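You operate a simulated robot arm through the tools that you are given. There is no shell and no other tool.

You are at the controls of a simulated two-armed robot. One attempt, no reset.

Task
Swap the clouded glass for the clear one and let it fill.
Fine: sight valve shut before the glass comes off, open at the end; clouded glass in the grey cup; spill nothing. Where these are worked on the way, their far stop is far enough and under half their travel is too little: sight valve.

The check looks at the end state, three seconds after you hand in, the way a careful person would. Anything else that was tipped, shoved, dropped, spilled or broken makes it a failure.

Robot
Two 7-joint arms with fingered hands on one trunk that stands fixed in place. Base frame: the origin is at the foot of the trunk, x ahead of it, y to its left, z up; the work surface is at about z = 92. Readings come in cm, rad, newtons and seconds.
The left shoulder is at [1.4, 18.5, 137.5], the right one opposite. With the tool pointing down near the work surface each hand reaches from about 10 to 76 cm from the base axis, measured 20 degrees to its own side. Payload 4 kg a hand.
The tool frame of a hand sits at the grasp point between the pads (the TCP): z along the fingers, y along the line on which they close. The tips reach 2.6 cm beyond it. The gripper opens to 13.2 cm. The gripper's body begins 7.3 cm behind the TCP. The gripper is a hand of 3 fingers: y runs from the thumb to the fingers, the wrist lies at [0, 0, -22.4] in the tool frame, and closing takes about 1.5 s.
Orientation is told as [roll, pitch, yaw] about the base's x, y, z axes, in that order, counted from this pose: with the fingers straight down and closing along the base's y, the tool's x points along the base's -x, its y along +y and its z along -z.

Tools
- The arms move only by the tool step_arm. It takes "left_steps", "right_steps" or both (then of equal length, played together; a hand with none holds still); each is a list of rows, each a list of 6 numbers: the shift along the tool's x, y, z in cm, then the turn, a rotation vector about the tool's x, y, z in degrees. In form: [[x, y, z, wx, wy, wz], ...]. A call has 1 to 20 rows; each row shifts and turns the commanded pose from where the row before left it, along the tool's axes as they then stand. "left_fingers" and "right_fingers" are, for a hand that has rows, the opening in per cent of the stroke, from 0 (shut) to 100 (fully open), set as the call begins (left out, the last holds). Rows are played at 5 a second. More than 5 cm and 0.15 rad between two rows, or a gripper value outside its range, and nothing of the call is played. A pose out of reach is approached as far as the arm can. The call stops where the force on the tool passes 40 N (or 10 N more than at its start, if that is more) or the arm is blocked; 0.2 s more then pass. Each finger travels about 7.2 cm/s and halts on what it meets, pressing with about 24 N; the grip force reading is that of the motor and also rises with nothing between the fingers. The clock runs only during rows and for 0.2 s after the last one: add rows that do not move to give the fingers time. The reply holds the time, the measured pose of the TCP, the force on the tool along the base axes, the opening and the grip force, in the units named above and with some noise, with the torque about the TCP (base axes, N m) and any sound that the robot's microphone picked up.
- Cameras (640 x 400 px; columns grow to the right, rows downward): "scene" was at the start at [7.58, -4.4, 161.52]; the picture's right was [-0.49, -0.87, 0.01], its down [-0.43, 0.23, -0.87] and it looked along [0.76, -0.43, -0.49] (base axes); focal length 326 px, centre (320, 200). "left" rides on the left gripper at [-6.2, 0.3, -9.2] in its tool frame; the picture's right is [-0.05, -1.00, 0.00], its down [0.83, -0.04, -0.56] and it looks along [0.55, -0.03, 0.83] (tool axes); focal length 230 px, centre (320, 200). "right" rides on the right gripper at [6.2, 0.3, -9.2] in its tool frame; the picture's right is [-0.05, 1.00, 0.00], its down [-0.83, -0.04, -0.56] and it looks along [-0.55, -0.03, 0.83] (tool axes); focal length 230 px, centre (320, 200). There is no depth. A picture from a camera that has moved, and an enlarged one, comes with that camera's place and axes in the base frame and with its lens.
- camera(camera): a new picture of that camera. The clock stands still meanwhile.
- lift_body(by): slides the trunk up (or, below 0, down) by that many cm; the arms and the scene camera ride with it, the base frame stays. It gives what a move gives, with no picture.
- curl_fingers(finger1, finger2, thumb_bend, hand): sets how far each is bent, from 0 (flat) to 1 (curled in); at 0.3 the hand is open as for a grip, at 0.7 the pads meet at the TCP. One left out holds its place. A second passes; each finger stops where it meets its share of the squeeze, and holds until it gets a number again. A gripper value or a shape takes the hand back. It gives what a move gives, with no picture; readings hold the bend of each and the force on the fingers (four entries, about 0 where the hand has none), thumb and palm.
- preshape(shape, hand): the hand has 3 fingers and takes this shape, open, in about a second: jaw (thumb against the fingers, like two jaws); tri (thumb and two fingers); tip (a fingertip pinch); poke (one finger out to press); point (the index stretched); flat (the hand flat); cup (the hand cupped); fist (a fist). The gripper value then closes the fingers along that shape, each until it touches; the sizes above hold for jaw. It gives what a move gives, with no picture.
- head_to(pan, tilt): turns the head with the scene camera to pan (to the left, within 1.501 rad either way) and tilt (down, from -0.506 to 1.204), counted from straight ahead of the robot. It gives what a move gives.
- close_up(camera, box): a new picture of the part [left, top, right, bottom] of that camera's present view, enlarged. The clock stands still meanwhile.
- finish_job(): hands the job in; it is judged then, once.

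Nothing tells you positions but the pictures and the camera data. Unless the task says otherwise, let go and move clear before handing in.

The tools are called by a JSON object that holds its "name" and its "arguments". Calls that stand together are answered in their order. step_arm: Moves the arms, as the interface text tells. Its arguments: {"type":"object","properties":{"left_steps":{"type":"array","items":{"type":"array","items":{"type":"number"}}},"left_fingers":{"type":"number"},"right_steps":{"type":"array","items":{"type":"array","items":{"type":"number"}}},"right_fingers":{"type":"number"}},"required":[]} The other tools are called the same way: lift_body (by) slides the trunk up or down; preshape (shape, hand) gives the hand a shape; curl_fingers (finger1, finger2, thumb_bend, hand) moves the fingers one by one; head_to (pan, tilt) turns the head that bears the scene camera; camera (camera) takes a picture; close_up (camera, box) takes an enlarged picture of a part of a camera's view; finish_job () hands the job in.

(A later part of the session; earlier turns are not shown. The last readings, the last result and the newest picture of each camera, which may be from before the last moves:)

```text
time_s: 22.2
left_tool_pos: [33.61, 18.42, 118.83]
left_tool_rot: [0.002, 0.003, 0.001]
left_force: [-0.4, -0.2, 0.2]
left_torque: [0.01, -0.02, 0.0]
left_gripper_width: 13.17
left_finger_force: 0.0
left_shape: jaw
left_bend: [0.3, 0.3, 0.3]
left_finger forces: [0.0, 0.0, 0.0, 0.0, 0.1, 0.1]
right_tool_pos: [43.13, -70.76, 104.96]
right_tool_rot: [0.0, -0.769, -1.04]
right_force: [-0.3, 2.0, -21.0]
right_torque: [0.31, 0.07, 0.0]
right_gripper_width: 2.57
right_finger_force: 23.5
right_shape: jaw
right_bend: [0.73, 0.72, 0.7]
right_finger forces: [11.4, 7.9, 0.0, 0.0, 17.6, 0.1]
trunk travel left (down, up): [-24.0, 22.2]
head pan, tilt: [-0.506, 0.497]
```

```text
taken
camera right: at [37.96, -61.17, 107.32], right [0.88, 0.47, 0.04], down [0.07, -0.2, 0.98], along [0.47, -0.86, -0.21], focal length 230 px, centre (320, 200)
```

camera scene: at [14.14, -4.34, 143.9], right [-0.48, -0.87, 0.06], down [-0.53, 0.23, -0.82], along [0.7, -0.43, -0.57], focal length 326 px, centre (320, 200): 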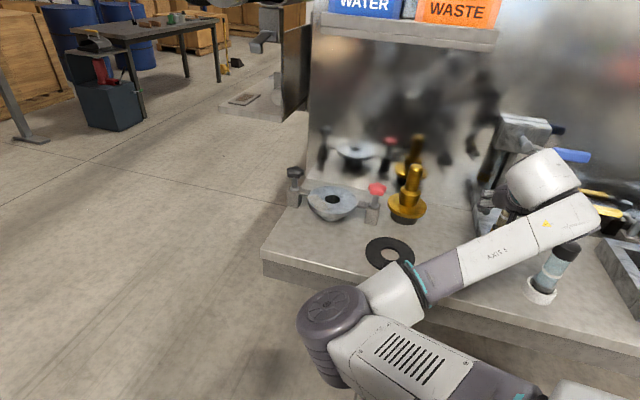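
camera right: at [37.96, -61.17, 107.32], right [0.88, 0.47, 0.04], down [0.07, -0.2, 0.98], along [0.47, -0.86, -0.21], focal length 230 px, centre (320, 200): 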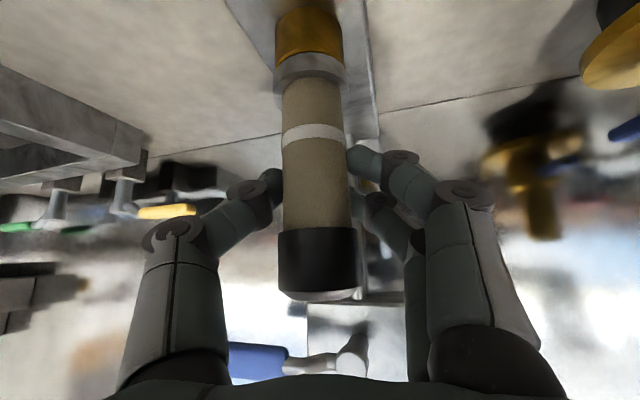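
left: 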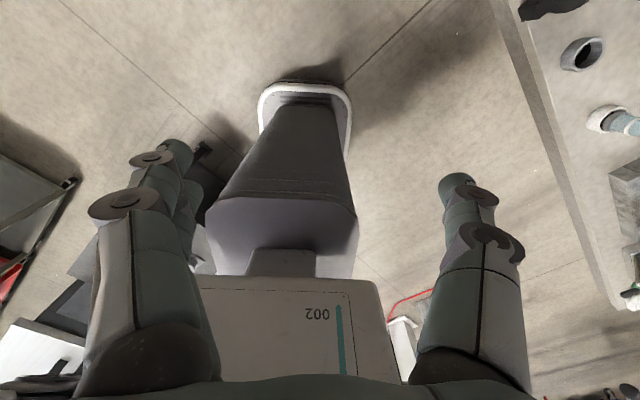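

The glass is held: ~21 N pull and the pads slid about 1 cm. It's probably locked (bayonet/thread). I'll lower back to relax and inspect the fitting.

{"name": "step_arm", "arguments": {"right_steps": [[0.28, 0, 0.28, 0, 0, 0], [0.28, 0, 0.28, 0, 0, 0], [0.2, 0, 0.2, 0, 0, 0], [0, 0, 0, 0, 0, 0]]}}

{"name": "close_up", "arguments": {"camera": "right", "box": [240, 0, 390, 130]}}

{"name": "close_up", "arguments": {"camera": "scene", "box": [500, 210, 620, 320]}}

```text
time_s: 23.2
left_tool_pos: [33.1, 18.83, 118.79]
left_tool_rot: [-0.003, -0.002, 0.001]
left_force: [0.5, 0.9, -0.4]
left_torque: [0.0, 0.0, -0.01]
left_gripper_width: 13.2
left_finger_force: 0.1
left_shape: jaw
left_bend: [0.3, 0.3, 0.3]
left_finger forces: [0.0, 0.0, 0.1, 0.0, 0.1, 0.0]
right_tool_pos: [42.92, -70.67, 104.64]
right_tool_rot: [0.004, -0.785, -1.047]
right_force: [2.4, -2.9, 13.7]
right_torque: [-0.11, -0.12, -0.03]
right_gripper_width: 2.66
right_finger_force: 23.6
right_shape: jaw
right_bend: [0.73, 0.73, 0.7]
right_finger forces: [13.6, 11.0, 0.0, 0.1, 22.9, 0.0]
trunk travel left (down, up): [-24.0, 22.2]
head pan, tilt: [-0.506, 0.497]
```

```text
3.08 times, centred on (315, 65) of right
camera zoom: at [37.81, -60.99, 106.92], right [0.88, 0.47, 0.04], down [0.06, -0.19, 0.98], along [0.47, -0.86, -0.2], focal length 708 px, centre (335, 615)
```

zoom: 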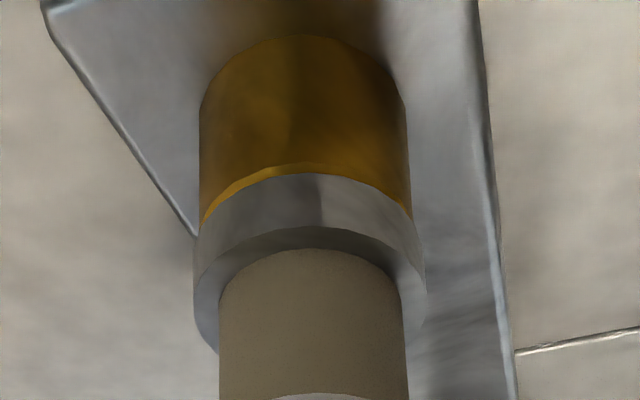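

```text
3.64 times, centred on (560, 265) of scene
camera zoom: at [14.07, -4.27, 143.94], right [-0.48, -0.87, 0.06], down [-0.53, 0.23, -0.82], along [0.7, -0.43, -0.57], focal length 1186 px, centre (-553, -36)
```

zoom: 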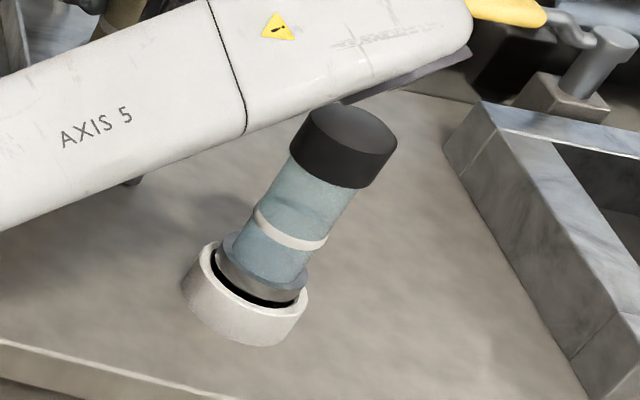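

The pads slipped on a locked glass; it likely twists out. I'll relax the vertical load and try a counter-clockwise twist (seen from above) about the glass axis, watching the torque.

{"name": "step_arm", "arguments": {"right_steps": [[-0.42, 0, -0.42, 0, 0, 0], [0, 0, 0, 0, 0, 0]]}}

{"name": "step_arm", "arguments": {"right_steps": [[0, 0, 0, -2.8, 0, -2.8], [0, 0, 0, -2.8, 0, -2.8], [0, 0, 0, -2.8, 0, -2.8]]}}

{"name": "step_arm", "arguments": {"right_steps": [[0, 0, 0, -2.8, 0, -2.8], [0, 0, 0, -2.8, 0, -2.8], [0, 0, 0, -2.8, 0, -2.8]]}}

{"name": "camera", "arguments": {"camera": "right"}}

```text
time_s: 23.8
left_tool_pos: [33.26, 18.74, 118.78]
left_tool_rot: [0.0, 0.0, 0.0]
left_force: [0.2, -0.7, -0.3]
left_torque: [0.02, -0.02, -0.01]
left_gripper_width: 13.2
left_finger_force: 0.1
left_shape: jaw
left_bend: [0.3, 0.3, 0.3]
left_finger forces: [0.0, 0.1, 0.1, 0.0, 0.1, 0.0]
right_tool_pos: [43.04, -70.6, 104.79]
right_tool_rot: [0.0, -0.775, -1.044]
right_force: [-0.1, -3.1, 2.9]
right_torque: [-0.01, -0.05, -0.04]
right_gripper_width: 2.59
right_finger_force: 23.8
right_shape: jaw
right_bend: [0.73, 0.73, 0.7]
right_finger forces: [12.8, 10.0, 0.0, 0.0, 22.5, 0.0]
trunk travel left (down, up): [-24.0, 22.2]
head pan, tilt: [-0.506, 0.497]
```

```text
time_s: 24.6
left_tool_pos: [33.25, 18.66, 118.73]
left_tool_rot: [0.0, 0.0, 0.001]
left_force: [0.9, -1.0, 1.1]
left_torque: [0.01, -0.02, -0.03]
left_gripper_width: 13.19
left_finger_force: 0.1
left_shape: jaw
left_bend: [0.3, 0.3, 0.3]
left_finger forces: [0.1, 0.1, 0.1, 0.1, 0.0, 0.0]
right_tool_pos: [42.98, -70.52, 104.83]
right_tool_rot: [0.004, -0.774, -0.837]
right_force: [-0.9, -1.7, 0.4]
right_torque: [-0.05, 0.1, -0.1]
right_gripper_width: 2.62
right_finger_force: 24.1
right_shape: jaw
right_bend: [0.73, 0.73, 0.7]
right_finger forces: [11.8, 10.4, 0.0, 0.1, 22.7, 0.0]
trunk travel left (down, up): [-24.0, 22.2]
head pan, tilt: [-0.506, 0.497]
```

```text
time_s: 25.4
left_tool_pos: [33.24, 18.71, 118.8]
left_tool_rot: [0.001, 0.0, 0.001]
left_force: [0.4, -0.6, -0.1]
left_torque: [0.05, -0.01, -0.01]
left_gripper_width: 13.21
left_finger_force: 0.1
left_shape: jaw
left_bend: [0.3, 0.3, 0.3]
left_finger forces: [0.0, 0.1, 0.0, 0.1, 0.0, 0.0]
right_tool_pos: [43.12, -70.59, 104.87]
right_tool_rot: [0.007, -0.777, -0.633]
right_force: [-2.5, -1.8, -1.0]
right_torque: [-0.09, 0.21, -0.06]
right_gripper_width: 2.61
right_finger_force: 24.3
right_shape: jaw
right_bend: [0.73, 0.73, 0.7]
right_finger forces: [11.2, 9.9, 0.2, 0.0, 23.0, 0.1]
trunk travel left (down, up): [-24.0, 22.2]
head pan, tilt: [-0.506, 0.497]
```

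```text
taken
camera right: at [34.5, -63.98, 107.11], right [0.62, 0.79, 0.04], down [0.14, -0.16, 0.98], along [0.78, -0.6, -0.2], focal length 230 px, centre (320, 200)
```

right: 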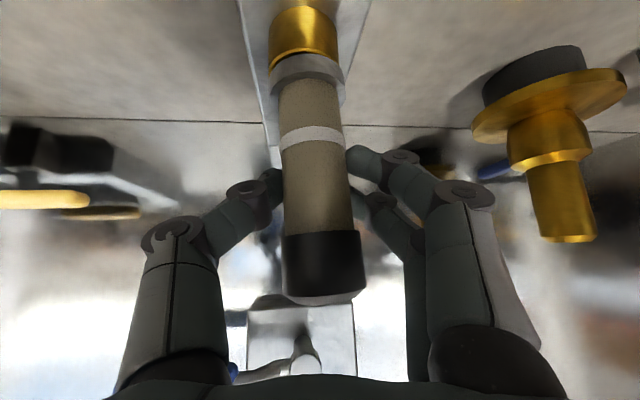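

The twist meets little resistance (≈0.1 N·m). Testing with a tiny pull to see whether it has released.

{"name": "step_arm", "arguments": {"right_steps": [[-0.25, 0, -0.25, 0, 0, 0], [0, 0, 0, 0, 0, 0]]}}

```text
time_s: 26.0
left_tool_pos: [33.34, 18.66, 118.66]
left_tool_rot: [0.001, -0.001, 0.001]
left_force: [0.2, -0.3, -0.2]
left_torque: [0.02, -0.05, 0.02]
left_gripper_width: 13.21
left_finger_force: 0.1
left_shape: jaw
left_bend: [0.3, 0.3, 0.3]
left_finger forces: [0.0, 0.1, 0.0, 0.0, 0.0, 0.0]
right_tool_pos: [43.04, -70.64, 104.79]
right_tool_rot: [0.009, -0.77, -0.634]
right_force: [-3.5, -0.3, -14.9]
right_torque: [0.07, 0.27, -0.05]
right_gripper_width: 2.59
right_finger_force: 23.9
right_shape: jaw
right_bend: [0.73, 0.72, 0.7]
right_finger forces: [11.4, 8.5, 0.0, 0.1, 20.6, 0.0]
trunk travel left (down, up): [-24.0, 22.2]
head pan, tilt: [-0.506, 0.497]
```

Still locked at this angle, but it appears to turn with the hand at low torque. I'll relax, open, swing the open hand back clockwise around the glass for a bigger counter-clockwise stroke, and regrip.

{"name": "step_arm", "arguments": {"right_steps": [[0.25, 0, 0.25, 0, 0, 0], [0, 0, 0, 0, 0, 0]]}}

{"name": "step_arm", "arguments": {"right_steps": [[0, 0, 0, 0, 0, 0], [0, 0, 0, 0, 0, 0], [0, 0, 0, 0, 0, 0], [0, 0, 0, 5.5, 0, 5.5], [0, 0, 0, 5.5, 0, 5.5], [0, 0, 0, 5.5, 0, 5.5], [0, 0, 0, 5.5, 0, 5.5], [0, 0, 0, 0, 0, 0]], "right_fingers": 48}}

{"name": "camera", "arguments": {"camera": "right"}}

```text
time_s: 26.6
left_tool_pos: [33.25, 18.64, 118.77]
left_tool_rot: [0.001, 0.0, 0.0]
left_force: [-0.1, 0.2, 0.3]
left_torque: [0.02, 0.0, -0.05]
left_gripper_width: 13.2
left_finger_force: 0.0
left_shape: jaw
left_bend: [0.3, 0.3, 0.3]
left_finger forces: [0.1, 0.0, 0.1, 0.0, 0.0, 0.0]
right_tool_pos: [43.07, -70.68, 104.83]
right_tool_rot: [0.005, -0.779, -0.632]
right_force: [-2.3, -0.8, -5.2]
right_torque: [0.05, 0.18, -0.02]
right_gripper_width: 2.61
right_finger_force: 23.8
right_shape: jaw
right_bend: [0.73, 0.72, 0.7]
right_finger forces: [11.8, 9.0, 0.0, 0.1, 21.2, 0.0]
trunk travel left (down, up): [-24.0, 22.2]
head pan, tilt: [-0.506, 0.497]
```

```text
time_s: 28.4
left_tool_pos: [33.19, 18.79, 118.78]
left_tool_rot: [-0.001, 0.001, -0.001]
left_force: [0.5, 0.4, 0.3]
left_torque: [0.01, -0.02, 0.02]
left_gripper_width: 13.2
left_finger_force: 0.0
left_shape: jaw
left_bend: [0.3, 0.3, 0.3]
left_finger forces: [0.0, 0.0, 0.0, 0.0, 0.0, 0.0]
right_tool_pos: [43.05, -70.47, 104.88]
right_tool_rot: [0.0, -0.777, -1.173]
right_force: [0.5, -0.5, 0.7]
right_torque: [-0.01, 0.01, 0.01]
right_gripper_width: 6.32
right_finger_force: 0.0
right_shape: jaw
right_bend: [0.73, 0.73, 0.7]
right_finger forces: [0.1, 0.0, 0.1, 0.1, 0.0, 0.0]
trunk travel left (down, up): [-24.0, 22.2]
head pan, tilt: [-0.506, 0.497]
```

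```text
taken
camera right: at [39.13, -60.41, 107.12], right [0.93, 0.35, 0.04], down [0.04, -0.2, 0.98], along [0.35, -0.91, -0.2], focal length 230 px, centre (320, 200)
```

right: 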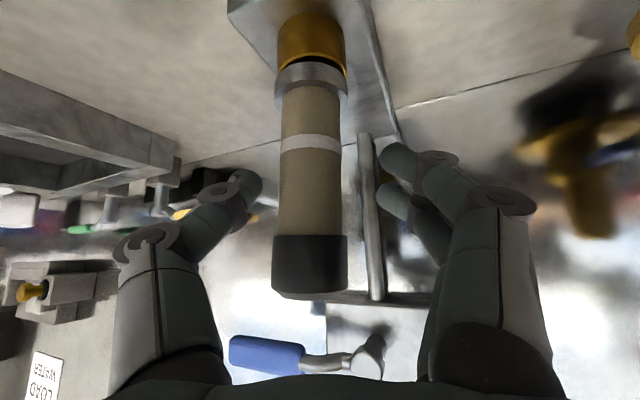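

Swinging around works, and the pipe is well behind the glass. Continuing the clockwise swing another ~45° before regripping.

{"name": "step_arm", "arguments": {"right_steps": [[0, -0.3, 0, 0, 0, 0], [0, 0, 0, 5.5, 0, 5.5], [0, 0, 0, 5.5, 0, 5.5], [0, 0, 0, 5.5, 0, 5.5], [0, 0, 0, 5.5, 0, 5.5], [0, 0, 0, 5.5, 0, 5.5], [0, 0, 0, 5.5, 0, 5.5], [0, 0, 0, 0, 0, 0]]}}

{"name": "camera", "arguments": {"camera": "right"}}

{"name": "camera", "arguments": {"camera": "scene"}}

```text
time_s: 30.2
left_tool_pos: [33.26, 18.81, 118.74]
left_tool_rot: [0.001, -0.001, 0.0]
left_force: [-0.4, 0.6, 0.5]
left_torque: [-0.03, 0.0, 0.02]
left_gripper_width: 13.2
left_finger_force: 0.2
left_shape: jaw
left_bend: [0.3, 0.3, 0.3]
left_finger forces: [0.0, 0.0, 0.1, 0.1, 0.0, 0.1]
right_tool_pos: [42.83, -70.54, 104.85]
right_tool_rot: [-0.009, -0.78, -1.981]
right_force: [-0.1, -0.8, 0.5]
right_torque: [-0.03, -0.01, 0.0]
right_gripper_width: 6.27
right_finger_force: 0.1
right_shape: jaw
right_bend: [0.73, 0.73, 0.7]
right_finger forces: [0.1, 0.1, 0.0, 0.0, 0.0, 0.0]
trunk travel left (down, up): [-24.0, 22.2]
head pan, tilt: [-0.506, 0.497]
```

```text
taken
camera right: at [47.46, -60.83, 107.17], right [0.9, -0.44, 0.03], down [-0.11, -0.17, 0.98], along [-0.42, -0.88, -0.2], focal length 230 px, centre (320, 200)
```

right: 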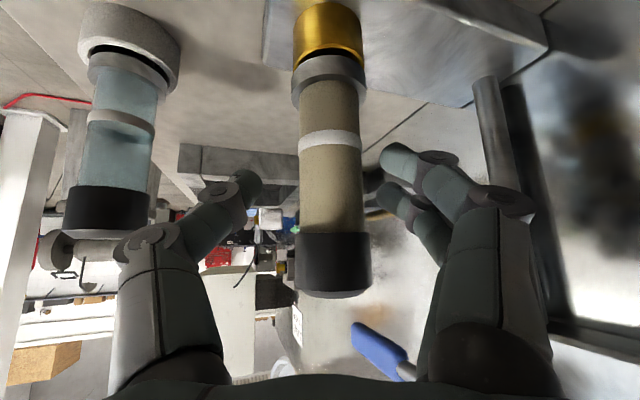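

```text
taken
camera scene: at [14.14, -4.35, 143.9], right [-0.48, -0.87, 0.06], down [-0.53, 0.23, -0.82], along [0.7, -0.43, -0.57], focal length 326 px, centre (320, 200)
```

scene: 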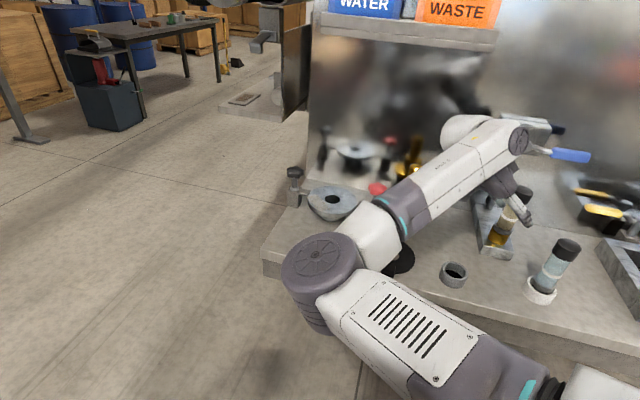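

Reach is fine at yaw -113°. Centring, regripping, then turning counter-clockwise in stages with force checks.

{"name": "step_arm", "arguments": {"right_steps": [[-0.3, 0.45, 0.3, 0, 0, 0], [0, 0, 0, 0, 0, 0]]}}

{"name": "step_arm", "arguments": {"right_steps": [[0, 0, 0, 0, 0, 0], [0, 0, 0, 0, 0, 0], [0, 0, 0, 0, 0, 0], [0, 0, 0, 0, 0, 0], [0, 0, 0, 0, 0, 0]], "right_fingers": 0}}

{"name": "close_up", "arguments": {"camera": "right", "box": [260, 0, 400, 240]}}

{"name": "step_arm", "arguments": {"right_steps": [[0, 0, 0, -5.5, 0, -5.5], [0, 0, 0, -5.5, 0, -5.5], [0, 0, 0, -5.5, 0, -5.5]]}}

{"name": "close_up", "arguments": {"camera": "right", "box": [260, 0, 400, 240]}}

{"name": "step_arm", "arguments": {"right_steps": [[0, 0, 0, -5.5, 0, -5.5], [0, 0, 0, -5.5, 0, -5.5], [0, 0, 0, -5.5, 0, -5.5]]}}

{"name": "close_up", "arguments": {"camera": "right", "box": [260, 0, 400, 240]}}

```text
time_s: 30.8
left_tool_pos: [33.34, 18.73, 118.63]
left_tool_rot: [-0.001, -0.001, 0.0]
left_force: [-0.3, 0.6, 0.0]
left_torque: [0.02, 0.02, -0.02]
left_gripper_width: 13.17
left_finger_force: 0.0
left_shape: jaw
left_bend: [0.3, 0.3, 0.3]
left_finger forces: [0.0, 0.0, 0.1, 0.1, 0.0, 0.0]
right_tool_pos: [43.03, -71.18, 104.88]
right_tool_rot: [-0.008, -0.779, -1.98]
right_force: [0.2, -0.5, 0.6]
right_torque: [-0.01, 0.0, -0.01]
right_gripper_width: 6.28
right_finger_force: 0.1
right_shape: jaw
right_bend: [0.73, 0.73, 0.7]
right_finger forces: [0.1, 0.0, 0.0, 0.0, 0.1, 0.0]
trunk travel left (down, up): [-24.0, 22.2]
head pan, tilt: [-0.506, 0.497]
```

```text
time_s: 32.0
left_tool_pos: [33.24, 18.66, 118.74]
left_tool_rot: [-0.001, 0.0, 0.0]
left_force: [-0.5, -0.3, -1.2]
left_torque: [0.02, -0.02, 0.01]
left_gripper_width: 13.17
left_finger_force: 0.1
left_shape: jaw
left_bend: [0.3, 0.3, 0.3]
left_finger forces: [0.1, 0.0, 0.0, 0.0, 0.0, 0.0]
right_tool_pos: [43.09, -71.36, 104.83]
right_tool_rot: [-0.011, -0.78, -1.979]
right_force: [0.3, -1.6, 0.5]
right_torque: [0.01, -0.07, 0.04]
right_gripper_width: 1.74
right_finger_force: 24.0
right_shape: jaw
right_bend: [0.73, 0.69, 0.72]
right_finger forces: [11.4, 9.2, 0.0, 0.0, 17.1, 0.0]
trunk travel left (down, up): [-24.0, 22.2]
head pan, tilt: [-0.506, 0.497]
```

```text
1.67 times, centred on (330, 120) of right
camera zoom: at [47.69, -61.45, 107.09], right [0.9, -0.44, 0.03], down [-0.11, -0.17, 0.98], along [-0.42, -0.88, -0.2], focal length 384 px, centre (303, 333)
```

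zoom: 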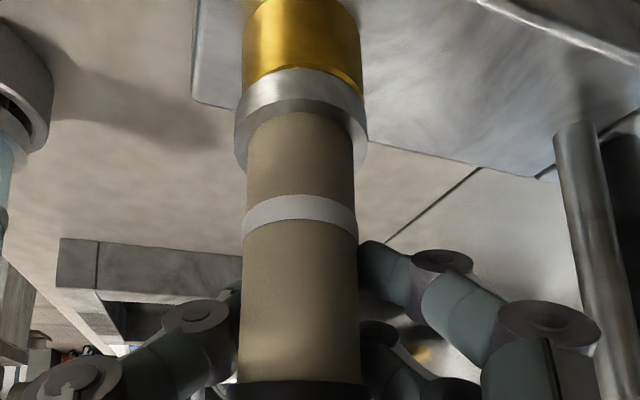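

```text
time_s: 32.8
left_tool_pos: [33.25, 18.4, 118.77]
left_tool_rot: [0.001, 0.0, 0.001]
left_force: [-0.4, 0.3, 0.7]
left_torque: [-0.01, -0.01, 0.03]
left_gripper_width: 13.19
left_finger_force: 0.0
left_shape: jaw
left_bend: [0.3, 0.3, 0.3]
left_finger forces: [0.0, 0.1, 0.1, 0.0, 0.0, 0.1]
right_tool_pos: [42.85, -71.63, 104.73]
right_tool_rot: [-0.003, -0.779, -1.577]
right_force: [0.2, -16.7, 1.5]
right_torque: [-0.18, -0.11, -0.15]
right_gripper_width: 1.43
right_finger_force: 23.9
right_shape: jaw
right_bend: [0.73, 0.71, 0.73]
right_finger forces: [13.8, 8.0, 0.0, 0.1, 14.5, 0.0]
trunk travel left (down, up): [-24.0, 22.2]
head pan, tilt: [-0.506, 0.497]
```

```text
1.67 times, centred on (330, 120) of right
camera zoom: at [43.33, -60.7, 107.11], right [1.0, -0.04, 0.03], down [-0.04, -0.2, 0.98], along [-0.04, -0.98, -0.2], focal length 384 px, centre (303, 333)
```

zoom: 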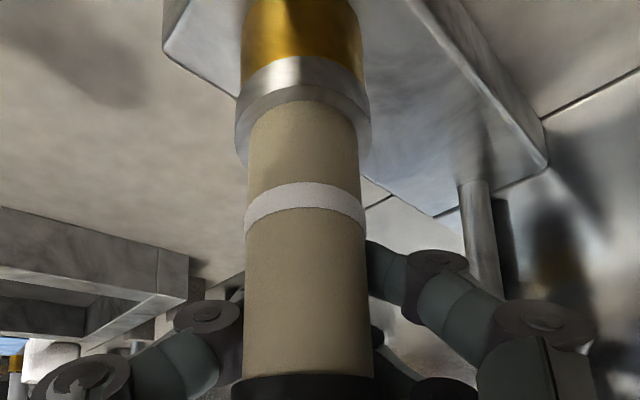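

```text
time_s: 33.7
left_tool_pos: [33.43, 18.39, 118.71]
left_tool_rot: [0.004, 0.0, 0.002]
left_force: [-0.3, 0.9, 0.0]
left_torque: [-0.04, 0.0, 0.02]
left_gripper_width: 13.18
left_finger_force: 0.0
left_shape: jaw
left_bend: [0.3, 0.3, 0.3]
left_finger forces: [0.0, 0.1, 0.0, 0.1, 0.0, 0.0]
right_tool_pos: [43.24, -71.85, 104.79]
right_tool_rot: [-0.002, -0.787, -1.186]
right_force: [9.6, -31.2, -4.1]
right_torque: [-0.39, -0.09, -0.41]
right_gripper_width: 1.09
right_finger_force: 24.1
right_shape: jaw
right_bend: [0.72, 0.71, 0.73]
right_finger forces: [20.2, 4.2, 0.0, 0.1, 14.5, 0.1]
trunk travel left (down, up): [-24.0, 22.2]
head pan, tilt: [-0.506, 0.497]
stopped in row 3 (right hand): the force on the tool passed its limit at 41 N (the readings are from after the stop); the commanded pose is now the measured one
```

```text
1.67 times, centred on (330, 120) of right
camera zoom: at [39.51, -61.6, 107.1], right [0.94, 0.34, 0.04], down [0.03, -0.19, 0.98], along [0.34, -0.92, -0.19], focal length 384 px, centre (303, 333)
```

zoom: 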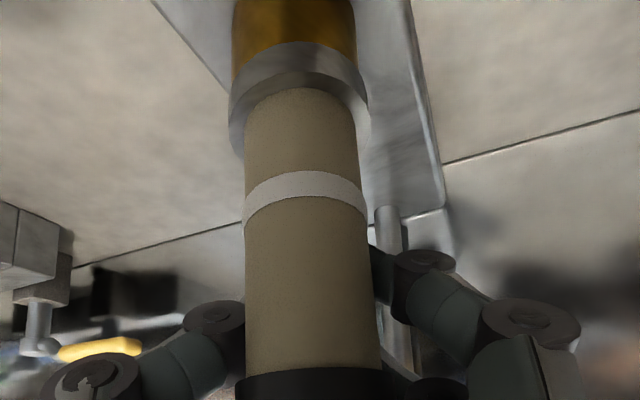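

The pads closed too far past the glass centre (width 1.1 cm and big side force), so that grip was poor. I'll open and take a close look at the fitting before trying again.

{"name": "step_arm", "arguments": {"right_steps": [[0, 0, 0, 0, 0, 0], [0, 0, 0, 0, 0, 0], [0, 0, 0, 0, 0, 0], [0, 0, 0, 0, 0, 0]], "right_fingers": 48}}

{"name": "camera", "arguments": {"camera": "right"}}

{"name": "close_up", "arguments": {"camera": "right", "box": [240, 0, 400, 120]}}

{"name": "close_up", "arguments": {"camera": "right", "box": [50, 0, 210, 150]}}

```text
time_s: 34.7
left_tool_pos: [33.22, 18.89, 118.81]
left_tool_rot: [-0.001, 0.0, 0.0]
left_force: [-0.3, 0.6, 0.7]
left_torque: [-0.03, 0.01, -0.01]
left_gripper_width: 13.2
left_finger_force: 0.0
left_shape: jaw
left_bend: [0.3, 0.3, 0.3]
left_finger forces: [0.1, 0.1, 0.0, 0.0, 0.0, 0.0]
right_tool_pos: [43.08, -71.3, 105.17]
right_tool_rot: [0.001, -0.788, -1.188]
right_force: [0.3, 0.5, 0.2]
right_torque: [0.01, 0.01, 0.04]
right_gripper_width: 6.29
right_finger_force: 0.0
right_shape: jaw
right_bend: [0.73, 0.73, 0.7]
right_finger forces: [0.1, 0.0, 0.0, 0.0, 0.1, 0.1]
trunk travel left (down, up): [-24.0, 22.2]
head pan, tilt: [-0.506, 0.497]
```

```text
taken
camera right: at [39.27, -61.06, 107.43], right [0.94, 0.34, 0.04], down [0.03, -0.2, 0.98], along [0.34, -0.92, -0.19], focal length 230 px, centre (320, 200)
```

right: 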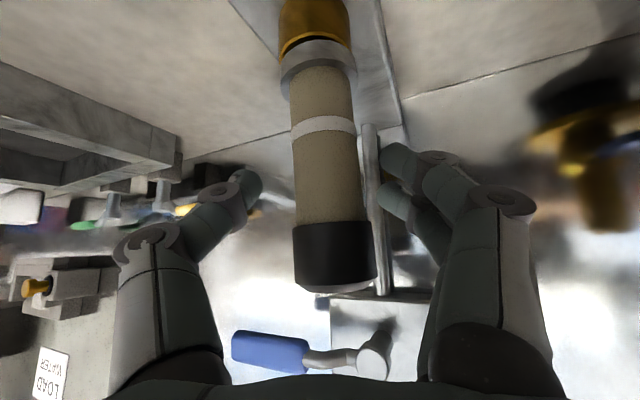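

```text
3.33 times, centred on (320, 60) of right
camera zoom: at [39.27, -61.06, 107.43], right [0.94, 0.34, 0.04], down [0.03, -0.2, 0.98], along [0.34, -0.92, -0.19], focal length 767 px, centre (320, 667)
```

zoom: 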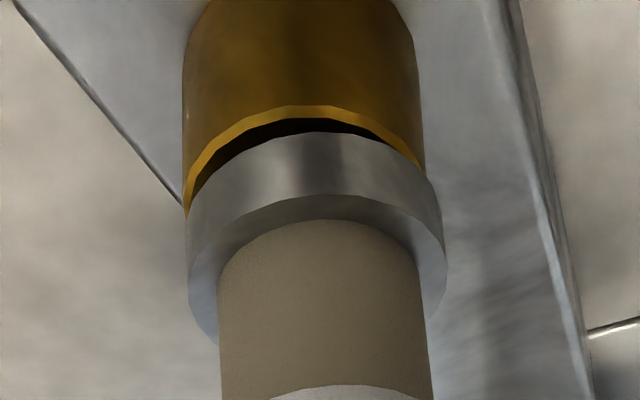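

```text
2.67 times, centred on (130, 75) of right
camera zoom: at [39.27, -61.06, 107.43], right [0.94, 0.34, 0.04], down [0.03, -0.2, 0.98], along [0.34, -0.92, -0.19], focal length 614 px, centre (827, 533)
```

zoom: 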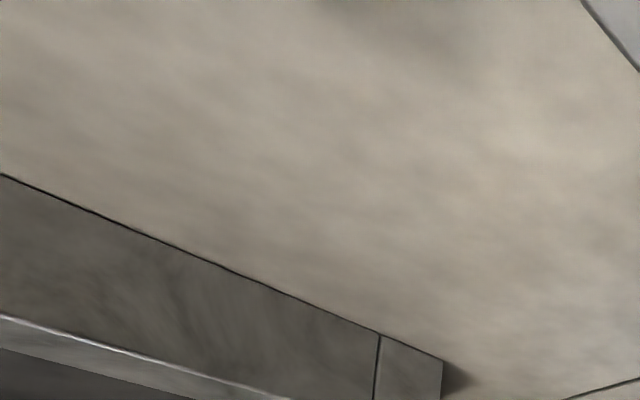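

The glass now leans slightly with a gap at the ring, so it may be loose. I'll re-centre (slightly farther back this time), grip, and test-lift.

{"name": "step_arm", "arguments": {"right_steps": [[0.6, 0.35, 0.1, 0, 0, 0], [0, 0, 0, 0, 0, 0]]}}

{"name": "step_arm", "arguments": {"right_steps": [[0, 0, 0, 0, 0, 0], [0, 0, 0, 0, 0, 0], [0, 0, 0, 0, 0, 0], [0, 0, 0, 0, 0, 0], [0, 0, 0, 0, 0, 0]], "right_fingers": 0}}

{"name": "camera", "arguments": {"camera": "right"}}

{"name": "step_arm", "arguments": {"right_steps": [[-0.2, 0, -0.2, 0, 0, 0], [0, 0, 0, 0, 0, 0]]}}

```text
time_s: 35.3
left_tool_pos: [33.21, 18.81, 118.77]
left_tool_rot: [0.0, 0.0, 0.0]
left_force: [0.1, 0.4, 0.3]
left_torque: [-0.05, 0.03, 0.0]
left_gripper_width: 13.21
left_finger_force: 0.1
left_shape: jaw
left_bend: [0.3, 0.3, 0.3]
left_finger forces: [0.0, 0.0, 0.0, 0.0, 0.0, 0.0]
right_tool_pos: [43.31, -70.95, 104.58]
right_tool_rot: [0.001, -0.787, -1.187]
right_force: [-0.4, -1.4, 0.1]
right_torque: [0.01, 0.01, 0.01]
right_gripper_width: 6.28
right_finger_force: 0.0
right_shape: jaw
right_bend: [0.73, 0.73, 0.7]
right_finger forces: [0.0, 0.0, 0.0, 0.1, 0.0, 0.1]
trunk travel left (down, up): [-24.0, 22.2]
head pan, tilt: [-0.506, 0.497]
```

```text
time_s: 36.5
left_tool_pos: [33.25, 18.78, 118.59]
left_tool_rot: [0.0, -0.001, -0.001]
left_force: [-0.4, -0.8, -0.6]
left_torque: [-0.02, 0.0, -0.02]
left_gripper_width: 13.18
left_finger_force: 0.0
left_shape: jaw
left_bend: [0.3, 0.3, 0.3]
left_finger forces: [0.1, 0.1, 0.0, 0.0, 0.1, 0.0]
right_tool_pos: [43.26, -71.03, 104.62]
right_tool_rot: [0.002, -0.784, -1.186]
right_force: [1.0, -1.5, 0.6]
right_torque: [0.0, -0.01, 0.06]
right_gripper_width: 1.97
right_finger_force: 24.0
right_shape: jaw
right_bend: [0.74, 0.7, 0.71]
right_finger forces: [10.4, 8.9, 0.0, 0.0, 18.1, 0.0]
trunk travel left (down, up): [-24.0, 22.2]
head pan, tilt: [-0.506, 0.497]
```

```text
taken
camera right: at [39.49, -60.79, 106.82], right [0.94, 0.34, 0.04], down [0.03, -0.2, 0.98], along [0.34, -0.92, -0.2], focal length 230 px, centre (320, 200)
```

right: 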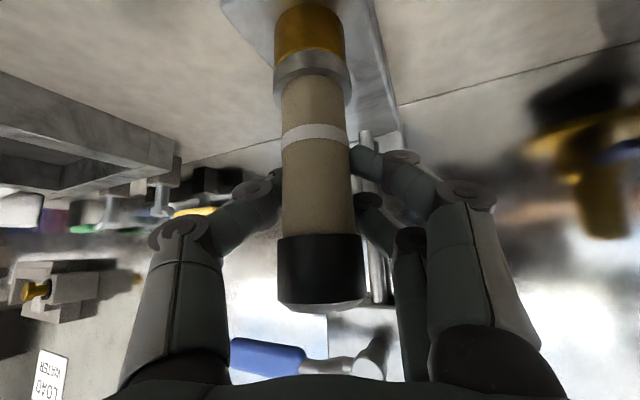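

```text
time_s: 37.1
left_tool_pos: [33.4, 18.59, 118.64]
left_tool_rot: [0.002, 0.001, 0.001]
left_force: [-0.2, 0.3, -0.6]
left_torque: [-0.03, 0.04, 0.01]
left_gripper_width: 13.18
left_finger_force: 0.0
left_shape: jaw
left_bend: [0.3, 0.3, 0.3]
left_finger forces: [0.1, 0.0, 0.1, 0.1, 0.0, 0.0]
right_tool_pos: [43.32, -71.03, 104.63]
right_tool_rot: [0.0, -0.783, -1.184]
right_force: [-0.6, -2.0, -7.3]
right_torque: [0.1, -0.01, 0.06]
right_gripper_width: 1.92
right_finger_force: 23.5
right_shape: jaw
right_bend: [0.74, 0.7, 0.71]
right_finger forces: [9.9, 8.3, 0.1, 0.1, 17.4, 0.0]
trunk travel left (down, up): [-24.0, 22.2]
head pan, tilt: [-0.506, 0.497]
```

Still held, but turning seems to be progressing. I'll relax and continue counter-clockwise on this grip in small stages.

{"name": "step_arm", "arguments": {"right_steps": [[0.15, 0, 0.15, -2.8, 0, -2.8], [0, 0, 0, -5.5, 0, -5.5]]}}

{"name": "step_arm", "arguments": {"right_steps": [[0, 0, 0, -5.5, 0, -5.5], [0, 0, 0, -5.5, 0, -5.5]]}}

{"name": "camera", "arguments": {"camera": "right"}}

{"name": "close_up", "arguments": {"camera": "right", "box": [240, 0, 400, 120]}}

```text
time_s: 37.7
left_tool_pos: [33.3, 18.61, 118.88]
left_tool_rot: [0.003, 0.0, -0.001]
left_force: [-0.6, 0.0, 0.4]
left_torque: [0.01, 0.0, -0.01]
left_gripper_width: 13.22
left_finger_force: 0.0
left_shape: jaw
left_bend: [0.3, 0.3, 0.3]
left_finger forces: [0.0, 0.1, 0.0, 0.0, 0.1, 0.1]
right_tool_pos: [43.3, -71.01, 104.65]
right_tool_rot: [0.003, -0.788, -0.984]
right_force: [-1.1, -5.8, -2.5]
right_torque: [-0.01, 0.09, -0.21]
right_gripper_width: 1.78
right_finger_force: 23.6
right_shape: jaw
right_bend: [0.73, 0.7, 0.71]
right_finger forces: [10.3, 8.6, 0.0, 0.1, 17.7, 0.0]
trunk travel left (down, up): [-24.0, 22.2]
head pan, tilt: [-0.506, 0.497]
```

```text
time_s: 38.3
left_tool_pos: [33.35, 18.44, 118.79]
left_tool_rot: [0.002, 0.0, 0.002]
left_force: [-0.1, 0.5, -0.5]
left_torque: [0.04, 0.01, -0.03]
left_gripper_width: 13.19
left_finger_force: 0.0
left_shape: jaw
left_bend: [0.3, 0.3, 0.3]
left_finger forces: [0.0, 0.0, 0.1, 0.0, 0.0, 0.0]
right_tool_pos: [43.43, -71.17, 104.65]
right_tool_rot: [0.0, -0.788, -0.705]
right_force: [11.7, -17.9, 2.9]
right_torque: [-0.11, -0.12, -0.18]
right_gripper_width: 1.58
right_finger_force: 24.0
right_shape: jaw
right_bend: [0.73, 0.71, 0.73]
right_finger forces: [11.9, 9.5, 0.0, 0.0, 16.9, 0.0]
trunk travel left (down, up): [-24.0, 22.2]
head pan, tilt: [-0.506, 0.497]
```

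```text
taken
camera right: at [35.52, -63.83, 106.82], right [0.68, 0.74, 0.04], down [0.12, -0.16, 0.98], along [0.73, -0.66, -0.19], focal length 230 px, centre (320, 200)
```

right: 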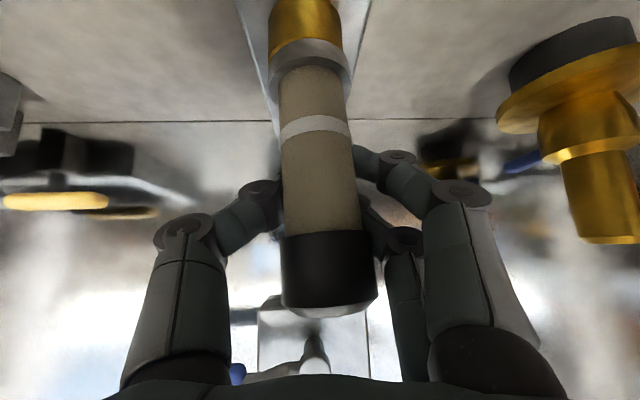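

```text
3.33 times, centred on (320, 60) of right
camera zoom: at [35.52, -63.83, 106.82], right [0.68, 0.74, 0.04], down [0.12, -0.16, 0.98], along [0.73, -0.66, -0.19], focal length 767 px, centre (320, 667)
```

zoom: 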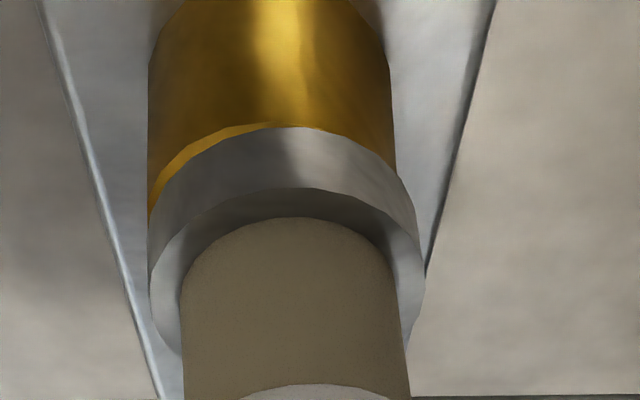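

Checking with a light pull at this angle before regripping.

{"name": "step_arm", "arguments": {"right_steps": [[-0.25, 0, -0.25, 0, 0, 0], [-0.15, 0, -0.15, 0, 0, 0], [0, 0, 0, 0, 0, 0]]}}

{"name": "close_up", "arguments": {"camera": "right", "box": [240, 0, 400, 120]}}

```text
time_s: 39.1
left_tool_pos: [33.45, 18.46, 118.72]
left_tool_rot: [0.004, 0.002, 0.0]
left_force: [-0.6, -0.2, -0.5]
left_torque: [0.0, 0.0, -0.01]
left_gripper_width: 13.2
left_finger_force: 0.1
left_shape: jaw
left_bend: [0.3, 0.3, 0.3]
left_finger forces: [0.1, 0.0, 0.0, 0.1, 0.0, 0.0]
right_tool_pos: [43.42, -71.31, 104.7]
right_tool_rot: [0.002, -0.778, -0.71]
right_force: [11.4, -15.3, -12.5]
right_torque: [-0.05, -0.09, -0.11]
right_gripper_width: 1.52
right_finger_force: 24.1
right_shape: jaw
right_bend: [0.73, 0.71, 0.73]
right_finger forces: [11.2, 7.0, 0.1, 0.0, 15.7, 0.1]
trunk travel left (down, up): [-24.0, 22.2]
head pan, tilt: [-0.506, 0.497]
```

```text
3.33 times, centred on (320, 60) of right
camera zoom: at [35.46, -63.93, 107.05], right [0.68, 0.73, 0.04], down [0.12, -0.16, 0.98], along [0.72, -0.66, -0.2], focal length 767 px, centre (320, 667)
```

zoom: 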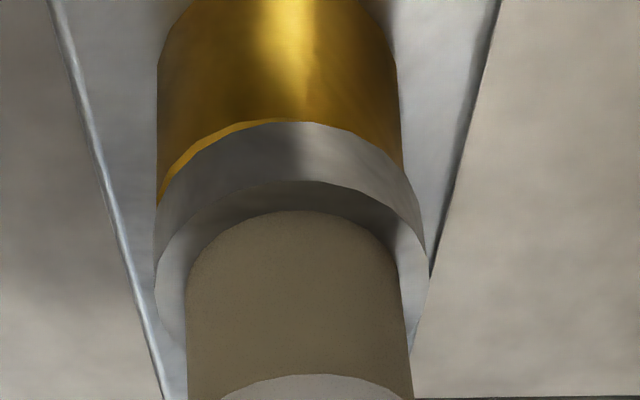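

Still held, and this grip is off-axis. I'll open and re-centre carefully before the next trial.

{"name": "step_arm", "arguments": {"right_steps": [[0, 0, 0, 0, 0, 0], [0, 0, 0, 0, 0, 0], [0, 0, 0, 0, 0, 0]], "right_fingers": 48}}

{"name": "camera", "arguments": {"camera": "right"}}

{"name": "close_up", "arguments": {"camera": "scene", "box": [440, 160, 580, 280]}}

```text
time_s: 39.9
left_tool_pos: [33.31, 18.65, 118.74]
left_tool_rot: [-0.001, 0.001, -0.001]
left_force: [-0.2, 0.2, -0.4]
left_torque: [0.02, 0.0, 0.04]
left_gripper_width: 13.2
left_finger_force: 0.0
left_shape: jaw
left_bend: [0.3, 0.3, 0.3]
left_finger forces: [0.0, 0.0, 0.0, 0.0, 0.1, 0.0]
right_tool_pos: [43.3, -71.03, 105.14]
right_tool_rot: [0.002, -0.785, -0.709]
right_force: [0.8, -0.4, 0.5]
right_torque: [0.02, 0.0, 0.01]
right_gripper_width: 6.29
right_finger_force: 0.0
right_shape: jaw
right_bend: [0.73, 0.73, 0.7]
right_finger forces: [0.0, 0.0, 0.0, 0.0, 0.0, 0.0]
trunk travel left (down, up): [-24.0, 22.2]
head pan, tilt: [-0.506, 0.497]
```

```text
taken
camera right: at [35.26, -63.72, 107.42], right [0.68, 0.73, 0.04], down [0.12, -0.16, 0.98], along [0.72, -0.66, -0.2], focal length 230 px, centre (320, 200)
```

right: 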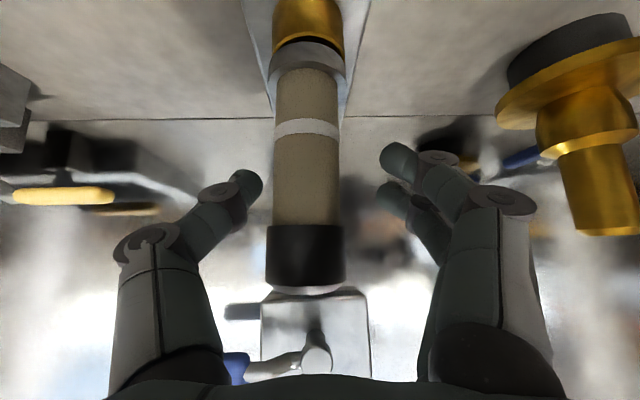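

```text
3.33 times, centred on (510, 220) of scene
camera zoom: at [14.23, -4.49, 143.88], right [-0.48, -0.87, 0.06], down [-0.53, 0.23, -0.82], along [0.7, -0.43, -0.57], focal length 1087 px, centre (-313, 133)
```

zoom: 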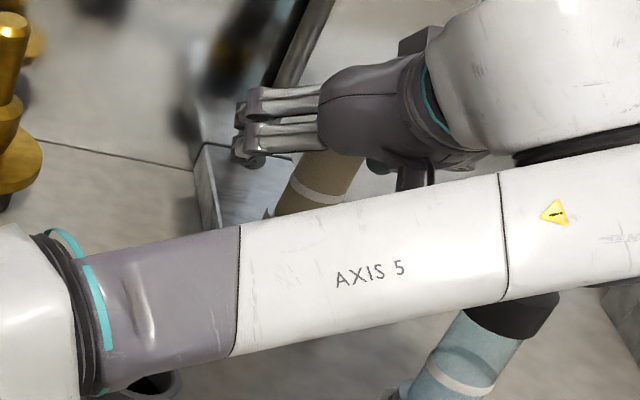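

Re-centring the pads about 0.7 cm short of the axis (where the first good grip was), then gripping and trying a clockwise turn to compare torque.

{"name": "step_arm", "arguments": {"right_steps": [[0.93, -0.4, -0.23, 0, 0, 0], [0, 0, 0, 0, 0, 0]]}}

{"name": "step_arm", "arguments": {"right_steps": [[0, 0, 0, 0, 0, 0], [0, 0, 0, 0, 0, 0], [0, 0, 0, 0, 0, 0], [0, 0, 0, 0, 0, 0], [0, 0, 0, 0, 0, 0]], "right_fingers": 0}}

{"name": "step_arm", "arguments": {"right_steps": [[0, 0.05, 0, 2.8, 0, 2.8], [0, 0.05, 0, 2.8, 0, 2.8]]}}

{"name": "step_arm", "arguments": {"right_steps": [[0, 0.05, 0, 2.8, 0, 2.8], [0, 0.05, 0, 2.8, 0, 2.8]]}}

{"name": "step_arm", "arguments": {"right_steps": [[0, 0.05, 0, 2.8, 0, 2.8], [0, 0.05, 0, 2.8, 0, 2.8]]}}

{"name": "camera", "arguments": {"camera": "right"}}

```text
time_s: 40.5
left_tool_pos: [33.41, 18.8, 118.72]
left_tool_rot: [-0.002, 0.0, 0.0]
left_force: [0.2, -0.3, -0.8]
left_torque: [-0.01, 0.0, -0.04]
left_gripper_width: 13.18
left_finger_force: 0.0
left_shape: jaw
left_bend: [0.3, 0.3, 0.3]
left_finger forces: [0.0, 0.0, 0.0, 0.1, 0.0, 0.1]
right_tool_pos: [42.39, -70.66, 104.79]
right_tool_rot: [-0.002, -0.787, -0.708]
right_force: [-0.4, 0.5, 0.4]
right_torque: [-0.01, 0.02, 0.0]
right_gripper_width: 6.28
right_finger_force: 0.0
right_shape: jaw
right_bend: [0.73, 0.73, 0.7]
right_finger forces: [0.0, 0.0, 0.1, 0.0, 0.0, 0.0]
trunk travel left (down, up): [-24.0, 22.2]
head pan, tilt: [-0.506, 0.497]
```

```text
time_s: 41.7
left_tool_pos: [33.33, 18.67, 118.78]
left_tool_rot: [0.001, -0.001, 0.0]
left_force: [0.5, 0.7, -0.6]
left_torque: [-0.01, -0.04, -0.02]
left_gripper_width: 13.17
left_finger_force: 0.1
left_shape: jaw
left_bend: [0.3, 0.3, 0.3]
left_finger forces: [0.0, 0.1, 0.1, 0.0, 0.0, 0.0]
right_tool_pos: [42.41, -70.87, 104.81]
right_tool_rot: [0.002, -0.785, -0.71]
right_force: [-1.4, -0.2, 0.0]
right_torque: [0.03, 0.02, 0.01]
right_gripper_width: 2.88
right_finger_force: 23.7
right_shape: jaw
right_bend: [0.73, 0.73, 0.7]
right_finger forces: [11.4, 9.5, 0.0, 0.0, 21.3, 0.0]
trunk travel left (down, up): [-24.0, 22.2]
head pan, tilt: [-0.506, 0.497]
```

```text
time_s: 42.3
left_tool_pos: [33.15, 18.7, 118.7]
left_tool_rot: [-0.002, -0.001, 0.0]
left_force: [-1.0, 0.1, -0.1]
left_torque: [0.01, 0.01, -0.01]
left_gripper_width: 13.19
left_finger_force: 0.0
left_shape: jaw
left_bend: [0.3, 0.3, 0.3]
left_finger forces: [0.0, 0.0, 0.0, 0.1, 0.0, 0.1]
right_tool_pos: [42.47, -70.71, 104.79]
right_tool_rot: [0.001, -0.787, -0.848]
right_force: [0.3, 1.1, -0.6]
right_torque: [0.05, 0.04, 0.01]
right_gripper_width: 2.9
right_finger_force: 24.6
right_shape: jaw
right_bend: [0.73, 0.73, 0.7]
right_finger forces: [11.7, 9.7, 0.1, 0.0, 21.4, 0.0]
trunk travel left (down, up): [-24.0, 22.2]
head pan, tilt: [-0.506, 0.497]
```

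```text
time_s: 42.9
left_tool_pos: [33.37, 18.74, 118.72]
left_tool_rot: [0.001, 0.0, 0.0]
left_force: [-0.3, -0.2, -0.7]
left_torque: [-0.03, -0.07, -0.03]
left_gripper_width: 13.2
left_finger_force: 0.1
left_shape: jaw
left_bend: [0.3, 0.3, 0.3]
left_finger forces: [0.0, 0.0, 0.0, 0.0, 0.0, 0.0]
right_tool_pos: [42.48, -70.64, 104.64]
right_tool_rot: [-0.001, -0.786, -0.986]
right_force: [0.1, 1.1, -0.5]
right_torque: [0.06, 0.02, 0.04]
right_gripper_width: 2.88
right_finger_force: 23.9
right_shape: jaw
right_bend: [0.73, 0.73, 0.7]
right_finger forces: [11.9, 9.7, 0.0, 0.0, 21.2, 0.0]
trunk travel left (down, up): [-24.0, 22.2]
head pan, tilt: [-0.506, 0.497]
```

```text
time_s: 43.5
left_tool_pos: [33.28, 18.75, 118.73]
left_tool_rot: [0.001, -0.001, 0.001]
left_force: [0.4, -0.4, -0.1]
left_torque: [-0.01, -0.01, 0.0]
left_gripper_width: 13.16
left_finger_force: 0.0
left_shape: jaw
left_bend: [0.3, 0.3, 0.3]
left_finger forces: [0.0, 0.0, 0.0, 0.1, 0.0, 0.0]
right_tool_pos: [42.61, -70.5, 104.64]
right_tool_rot: [0.001, -0.785, -1.125]
right_force: [0.8, 1.0, 0.1]
right_torque: [0.15, -0.08, 0.01]
right_gripper_width: 2.85
right_finger_force: 24.3
right_shape: jaw
right_bend: [0.73, 0.73, 0.7]
right_finger forces: [12.6, 9.8, 0.0, 0.1, 21.2, 0.1]
trunk travel left (down, up): [-24.0, 22.2]
head pan, tilt: [-0.506, 0.497]
```

```text
taken
camera right: at [38.21, -60.58, 106.97], right [0.92, 0.4, 0.04], down [0.04, -0.19, 0.98], along [0.4, -0.9, -0.19], focal length 230 px, centre (320, 200)
```

right: 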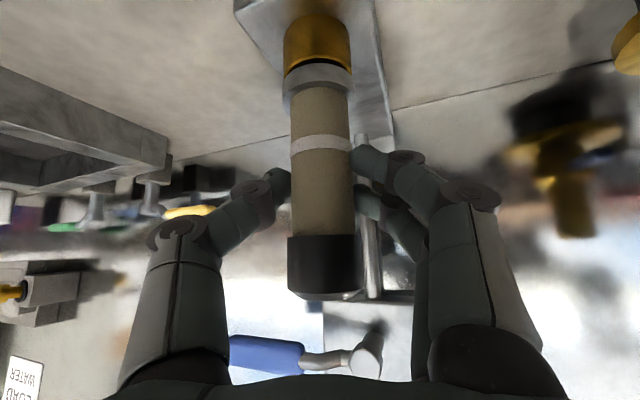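

On a centred grip it turns almost freely (≈0.03 N·m), so it behaves like a screw or bayonet with free rotation. I'll do a full well-centred counter-clockwise stroke, orbiting around the glass axis.

{"name": "step_arm", "arguments": {"right_steps": [[0, 0, 0, 0, 0, 0], [0, 0, 0, 0, 0, 0], [0, 0, 0, 0, 0, 0], [0, 0.1, 0, 5.7, 0, 5.7], [0, 0.1, 0, 5.7, 0, 5.7], [0, 0.1, 0, 5.7, 0, 5.7], [0, 0.1, 0, 5.7, 0, 5.7], [0, 0.1, 0, 5.7, 0, 5.7], [0, 0.1, 0, 5.7, 0, 5.7], [0, 0, 0, 0, 0, 0]], "right_fingers": 48}}

{"name": "camera", "arguments": {"camera": "right"}}

{"name": "close_up", "arguments": {"camera": "right", "box": [240, 0, 400, 120]}}

```text
time_s: 45.7
left_tool_pos: [33.24, 18.72, 118.62]
left_tool_rot: [0.0, 0.0, 0.001]
left_force: [-0.7, -0.3, -0.5]
left_torque: [0.05, 0.0, -0.03]
left_gripper_width: 13.19
left_finger_force: 0.1
left_shape: jaw
left_bend: [0.3, 0.3, 0.3]
left_finger forces: [0.0, 0.0, 0.1, 0.0, 0.0, 0.1]
right_tool_pos: [43.21, -70.47, 104.73]
right_tool_rot: [0.003, -0.785, -1.973]
right_force: [-1.0, -0.4, 0.4]
right_torque: [0.0, -0.01, 0.05]
right_gripper_width: 6.26
right_finger_force: 0.1
right_shape: jaw
right_bend: [0.73, 0.73, 0.7]
right_finger forces: [0.0, 0.0, 0.0, 0.0, 0.0, 0.0]
trunk travel left (down, up): [-24.0, 22.2]
head pan, tilt: [-0.506, 0.497]
```

```text
taken
camera right: at [47.73, -60.49, 107.02], right [0.91, -0.42, 0.04], down [-0.12, -0.16, 0.98], along [-0.41, -0.89, -0.2], focal length 230 px, centre (320, 200)
```

right: 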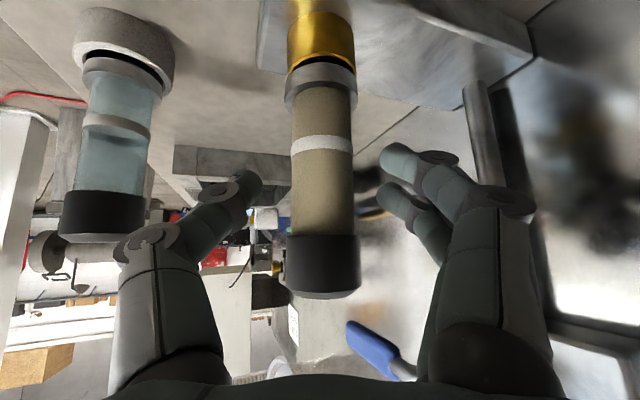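

```text
3.33 times, centred on (320, 60) of right
camera zoom: at [47.73, -60.49, 107.02], right [0.91, -0.42, 0.04], down [-0.12, -0.16, 0.98], along [-0.41, -0.89, -0.2], focal length 767 px, centre (320, 667)
```

zoom: 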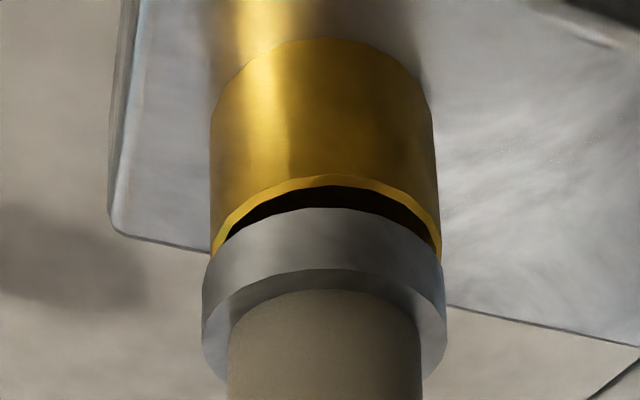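

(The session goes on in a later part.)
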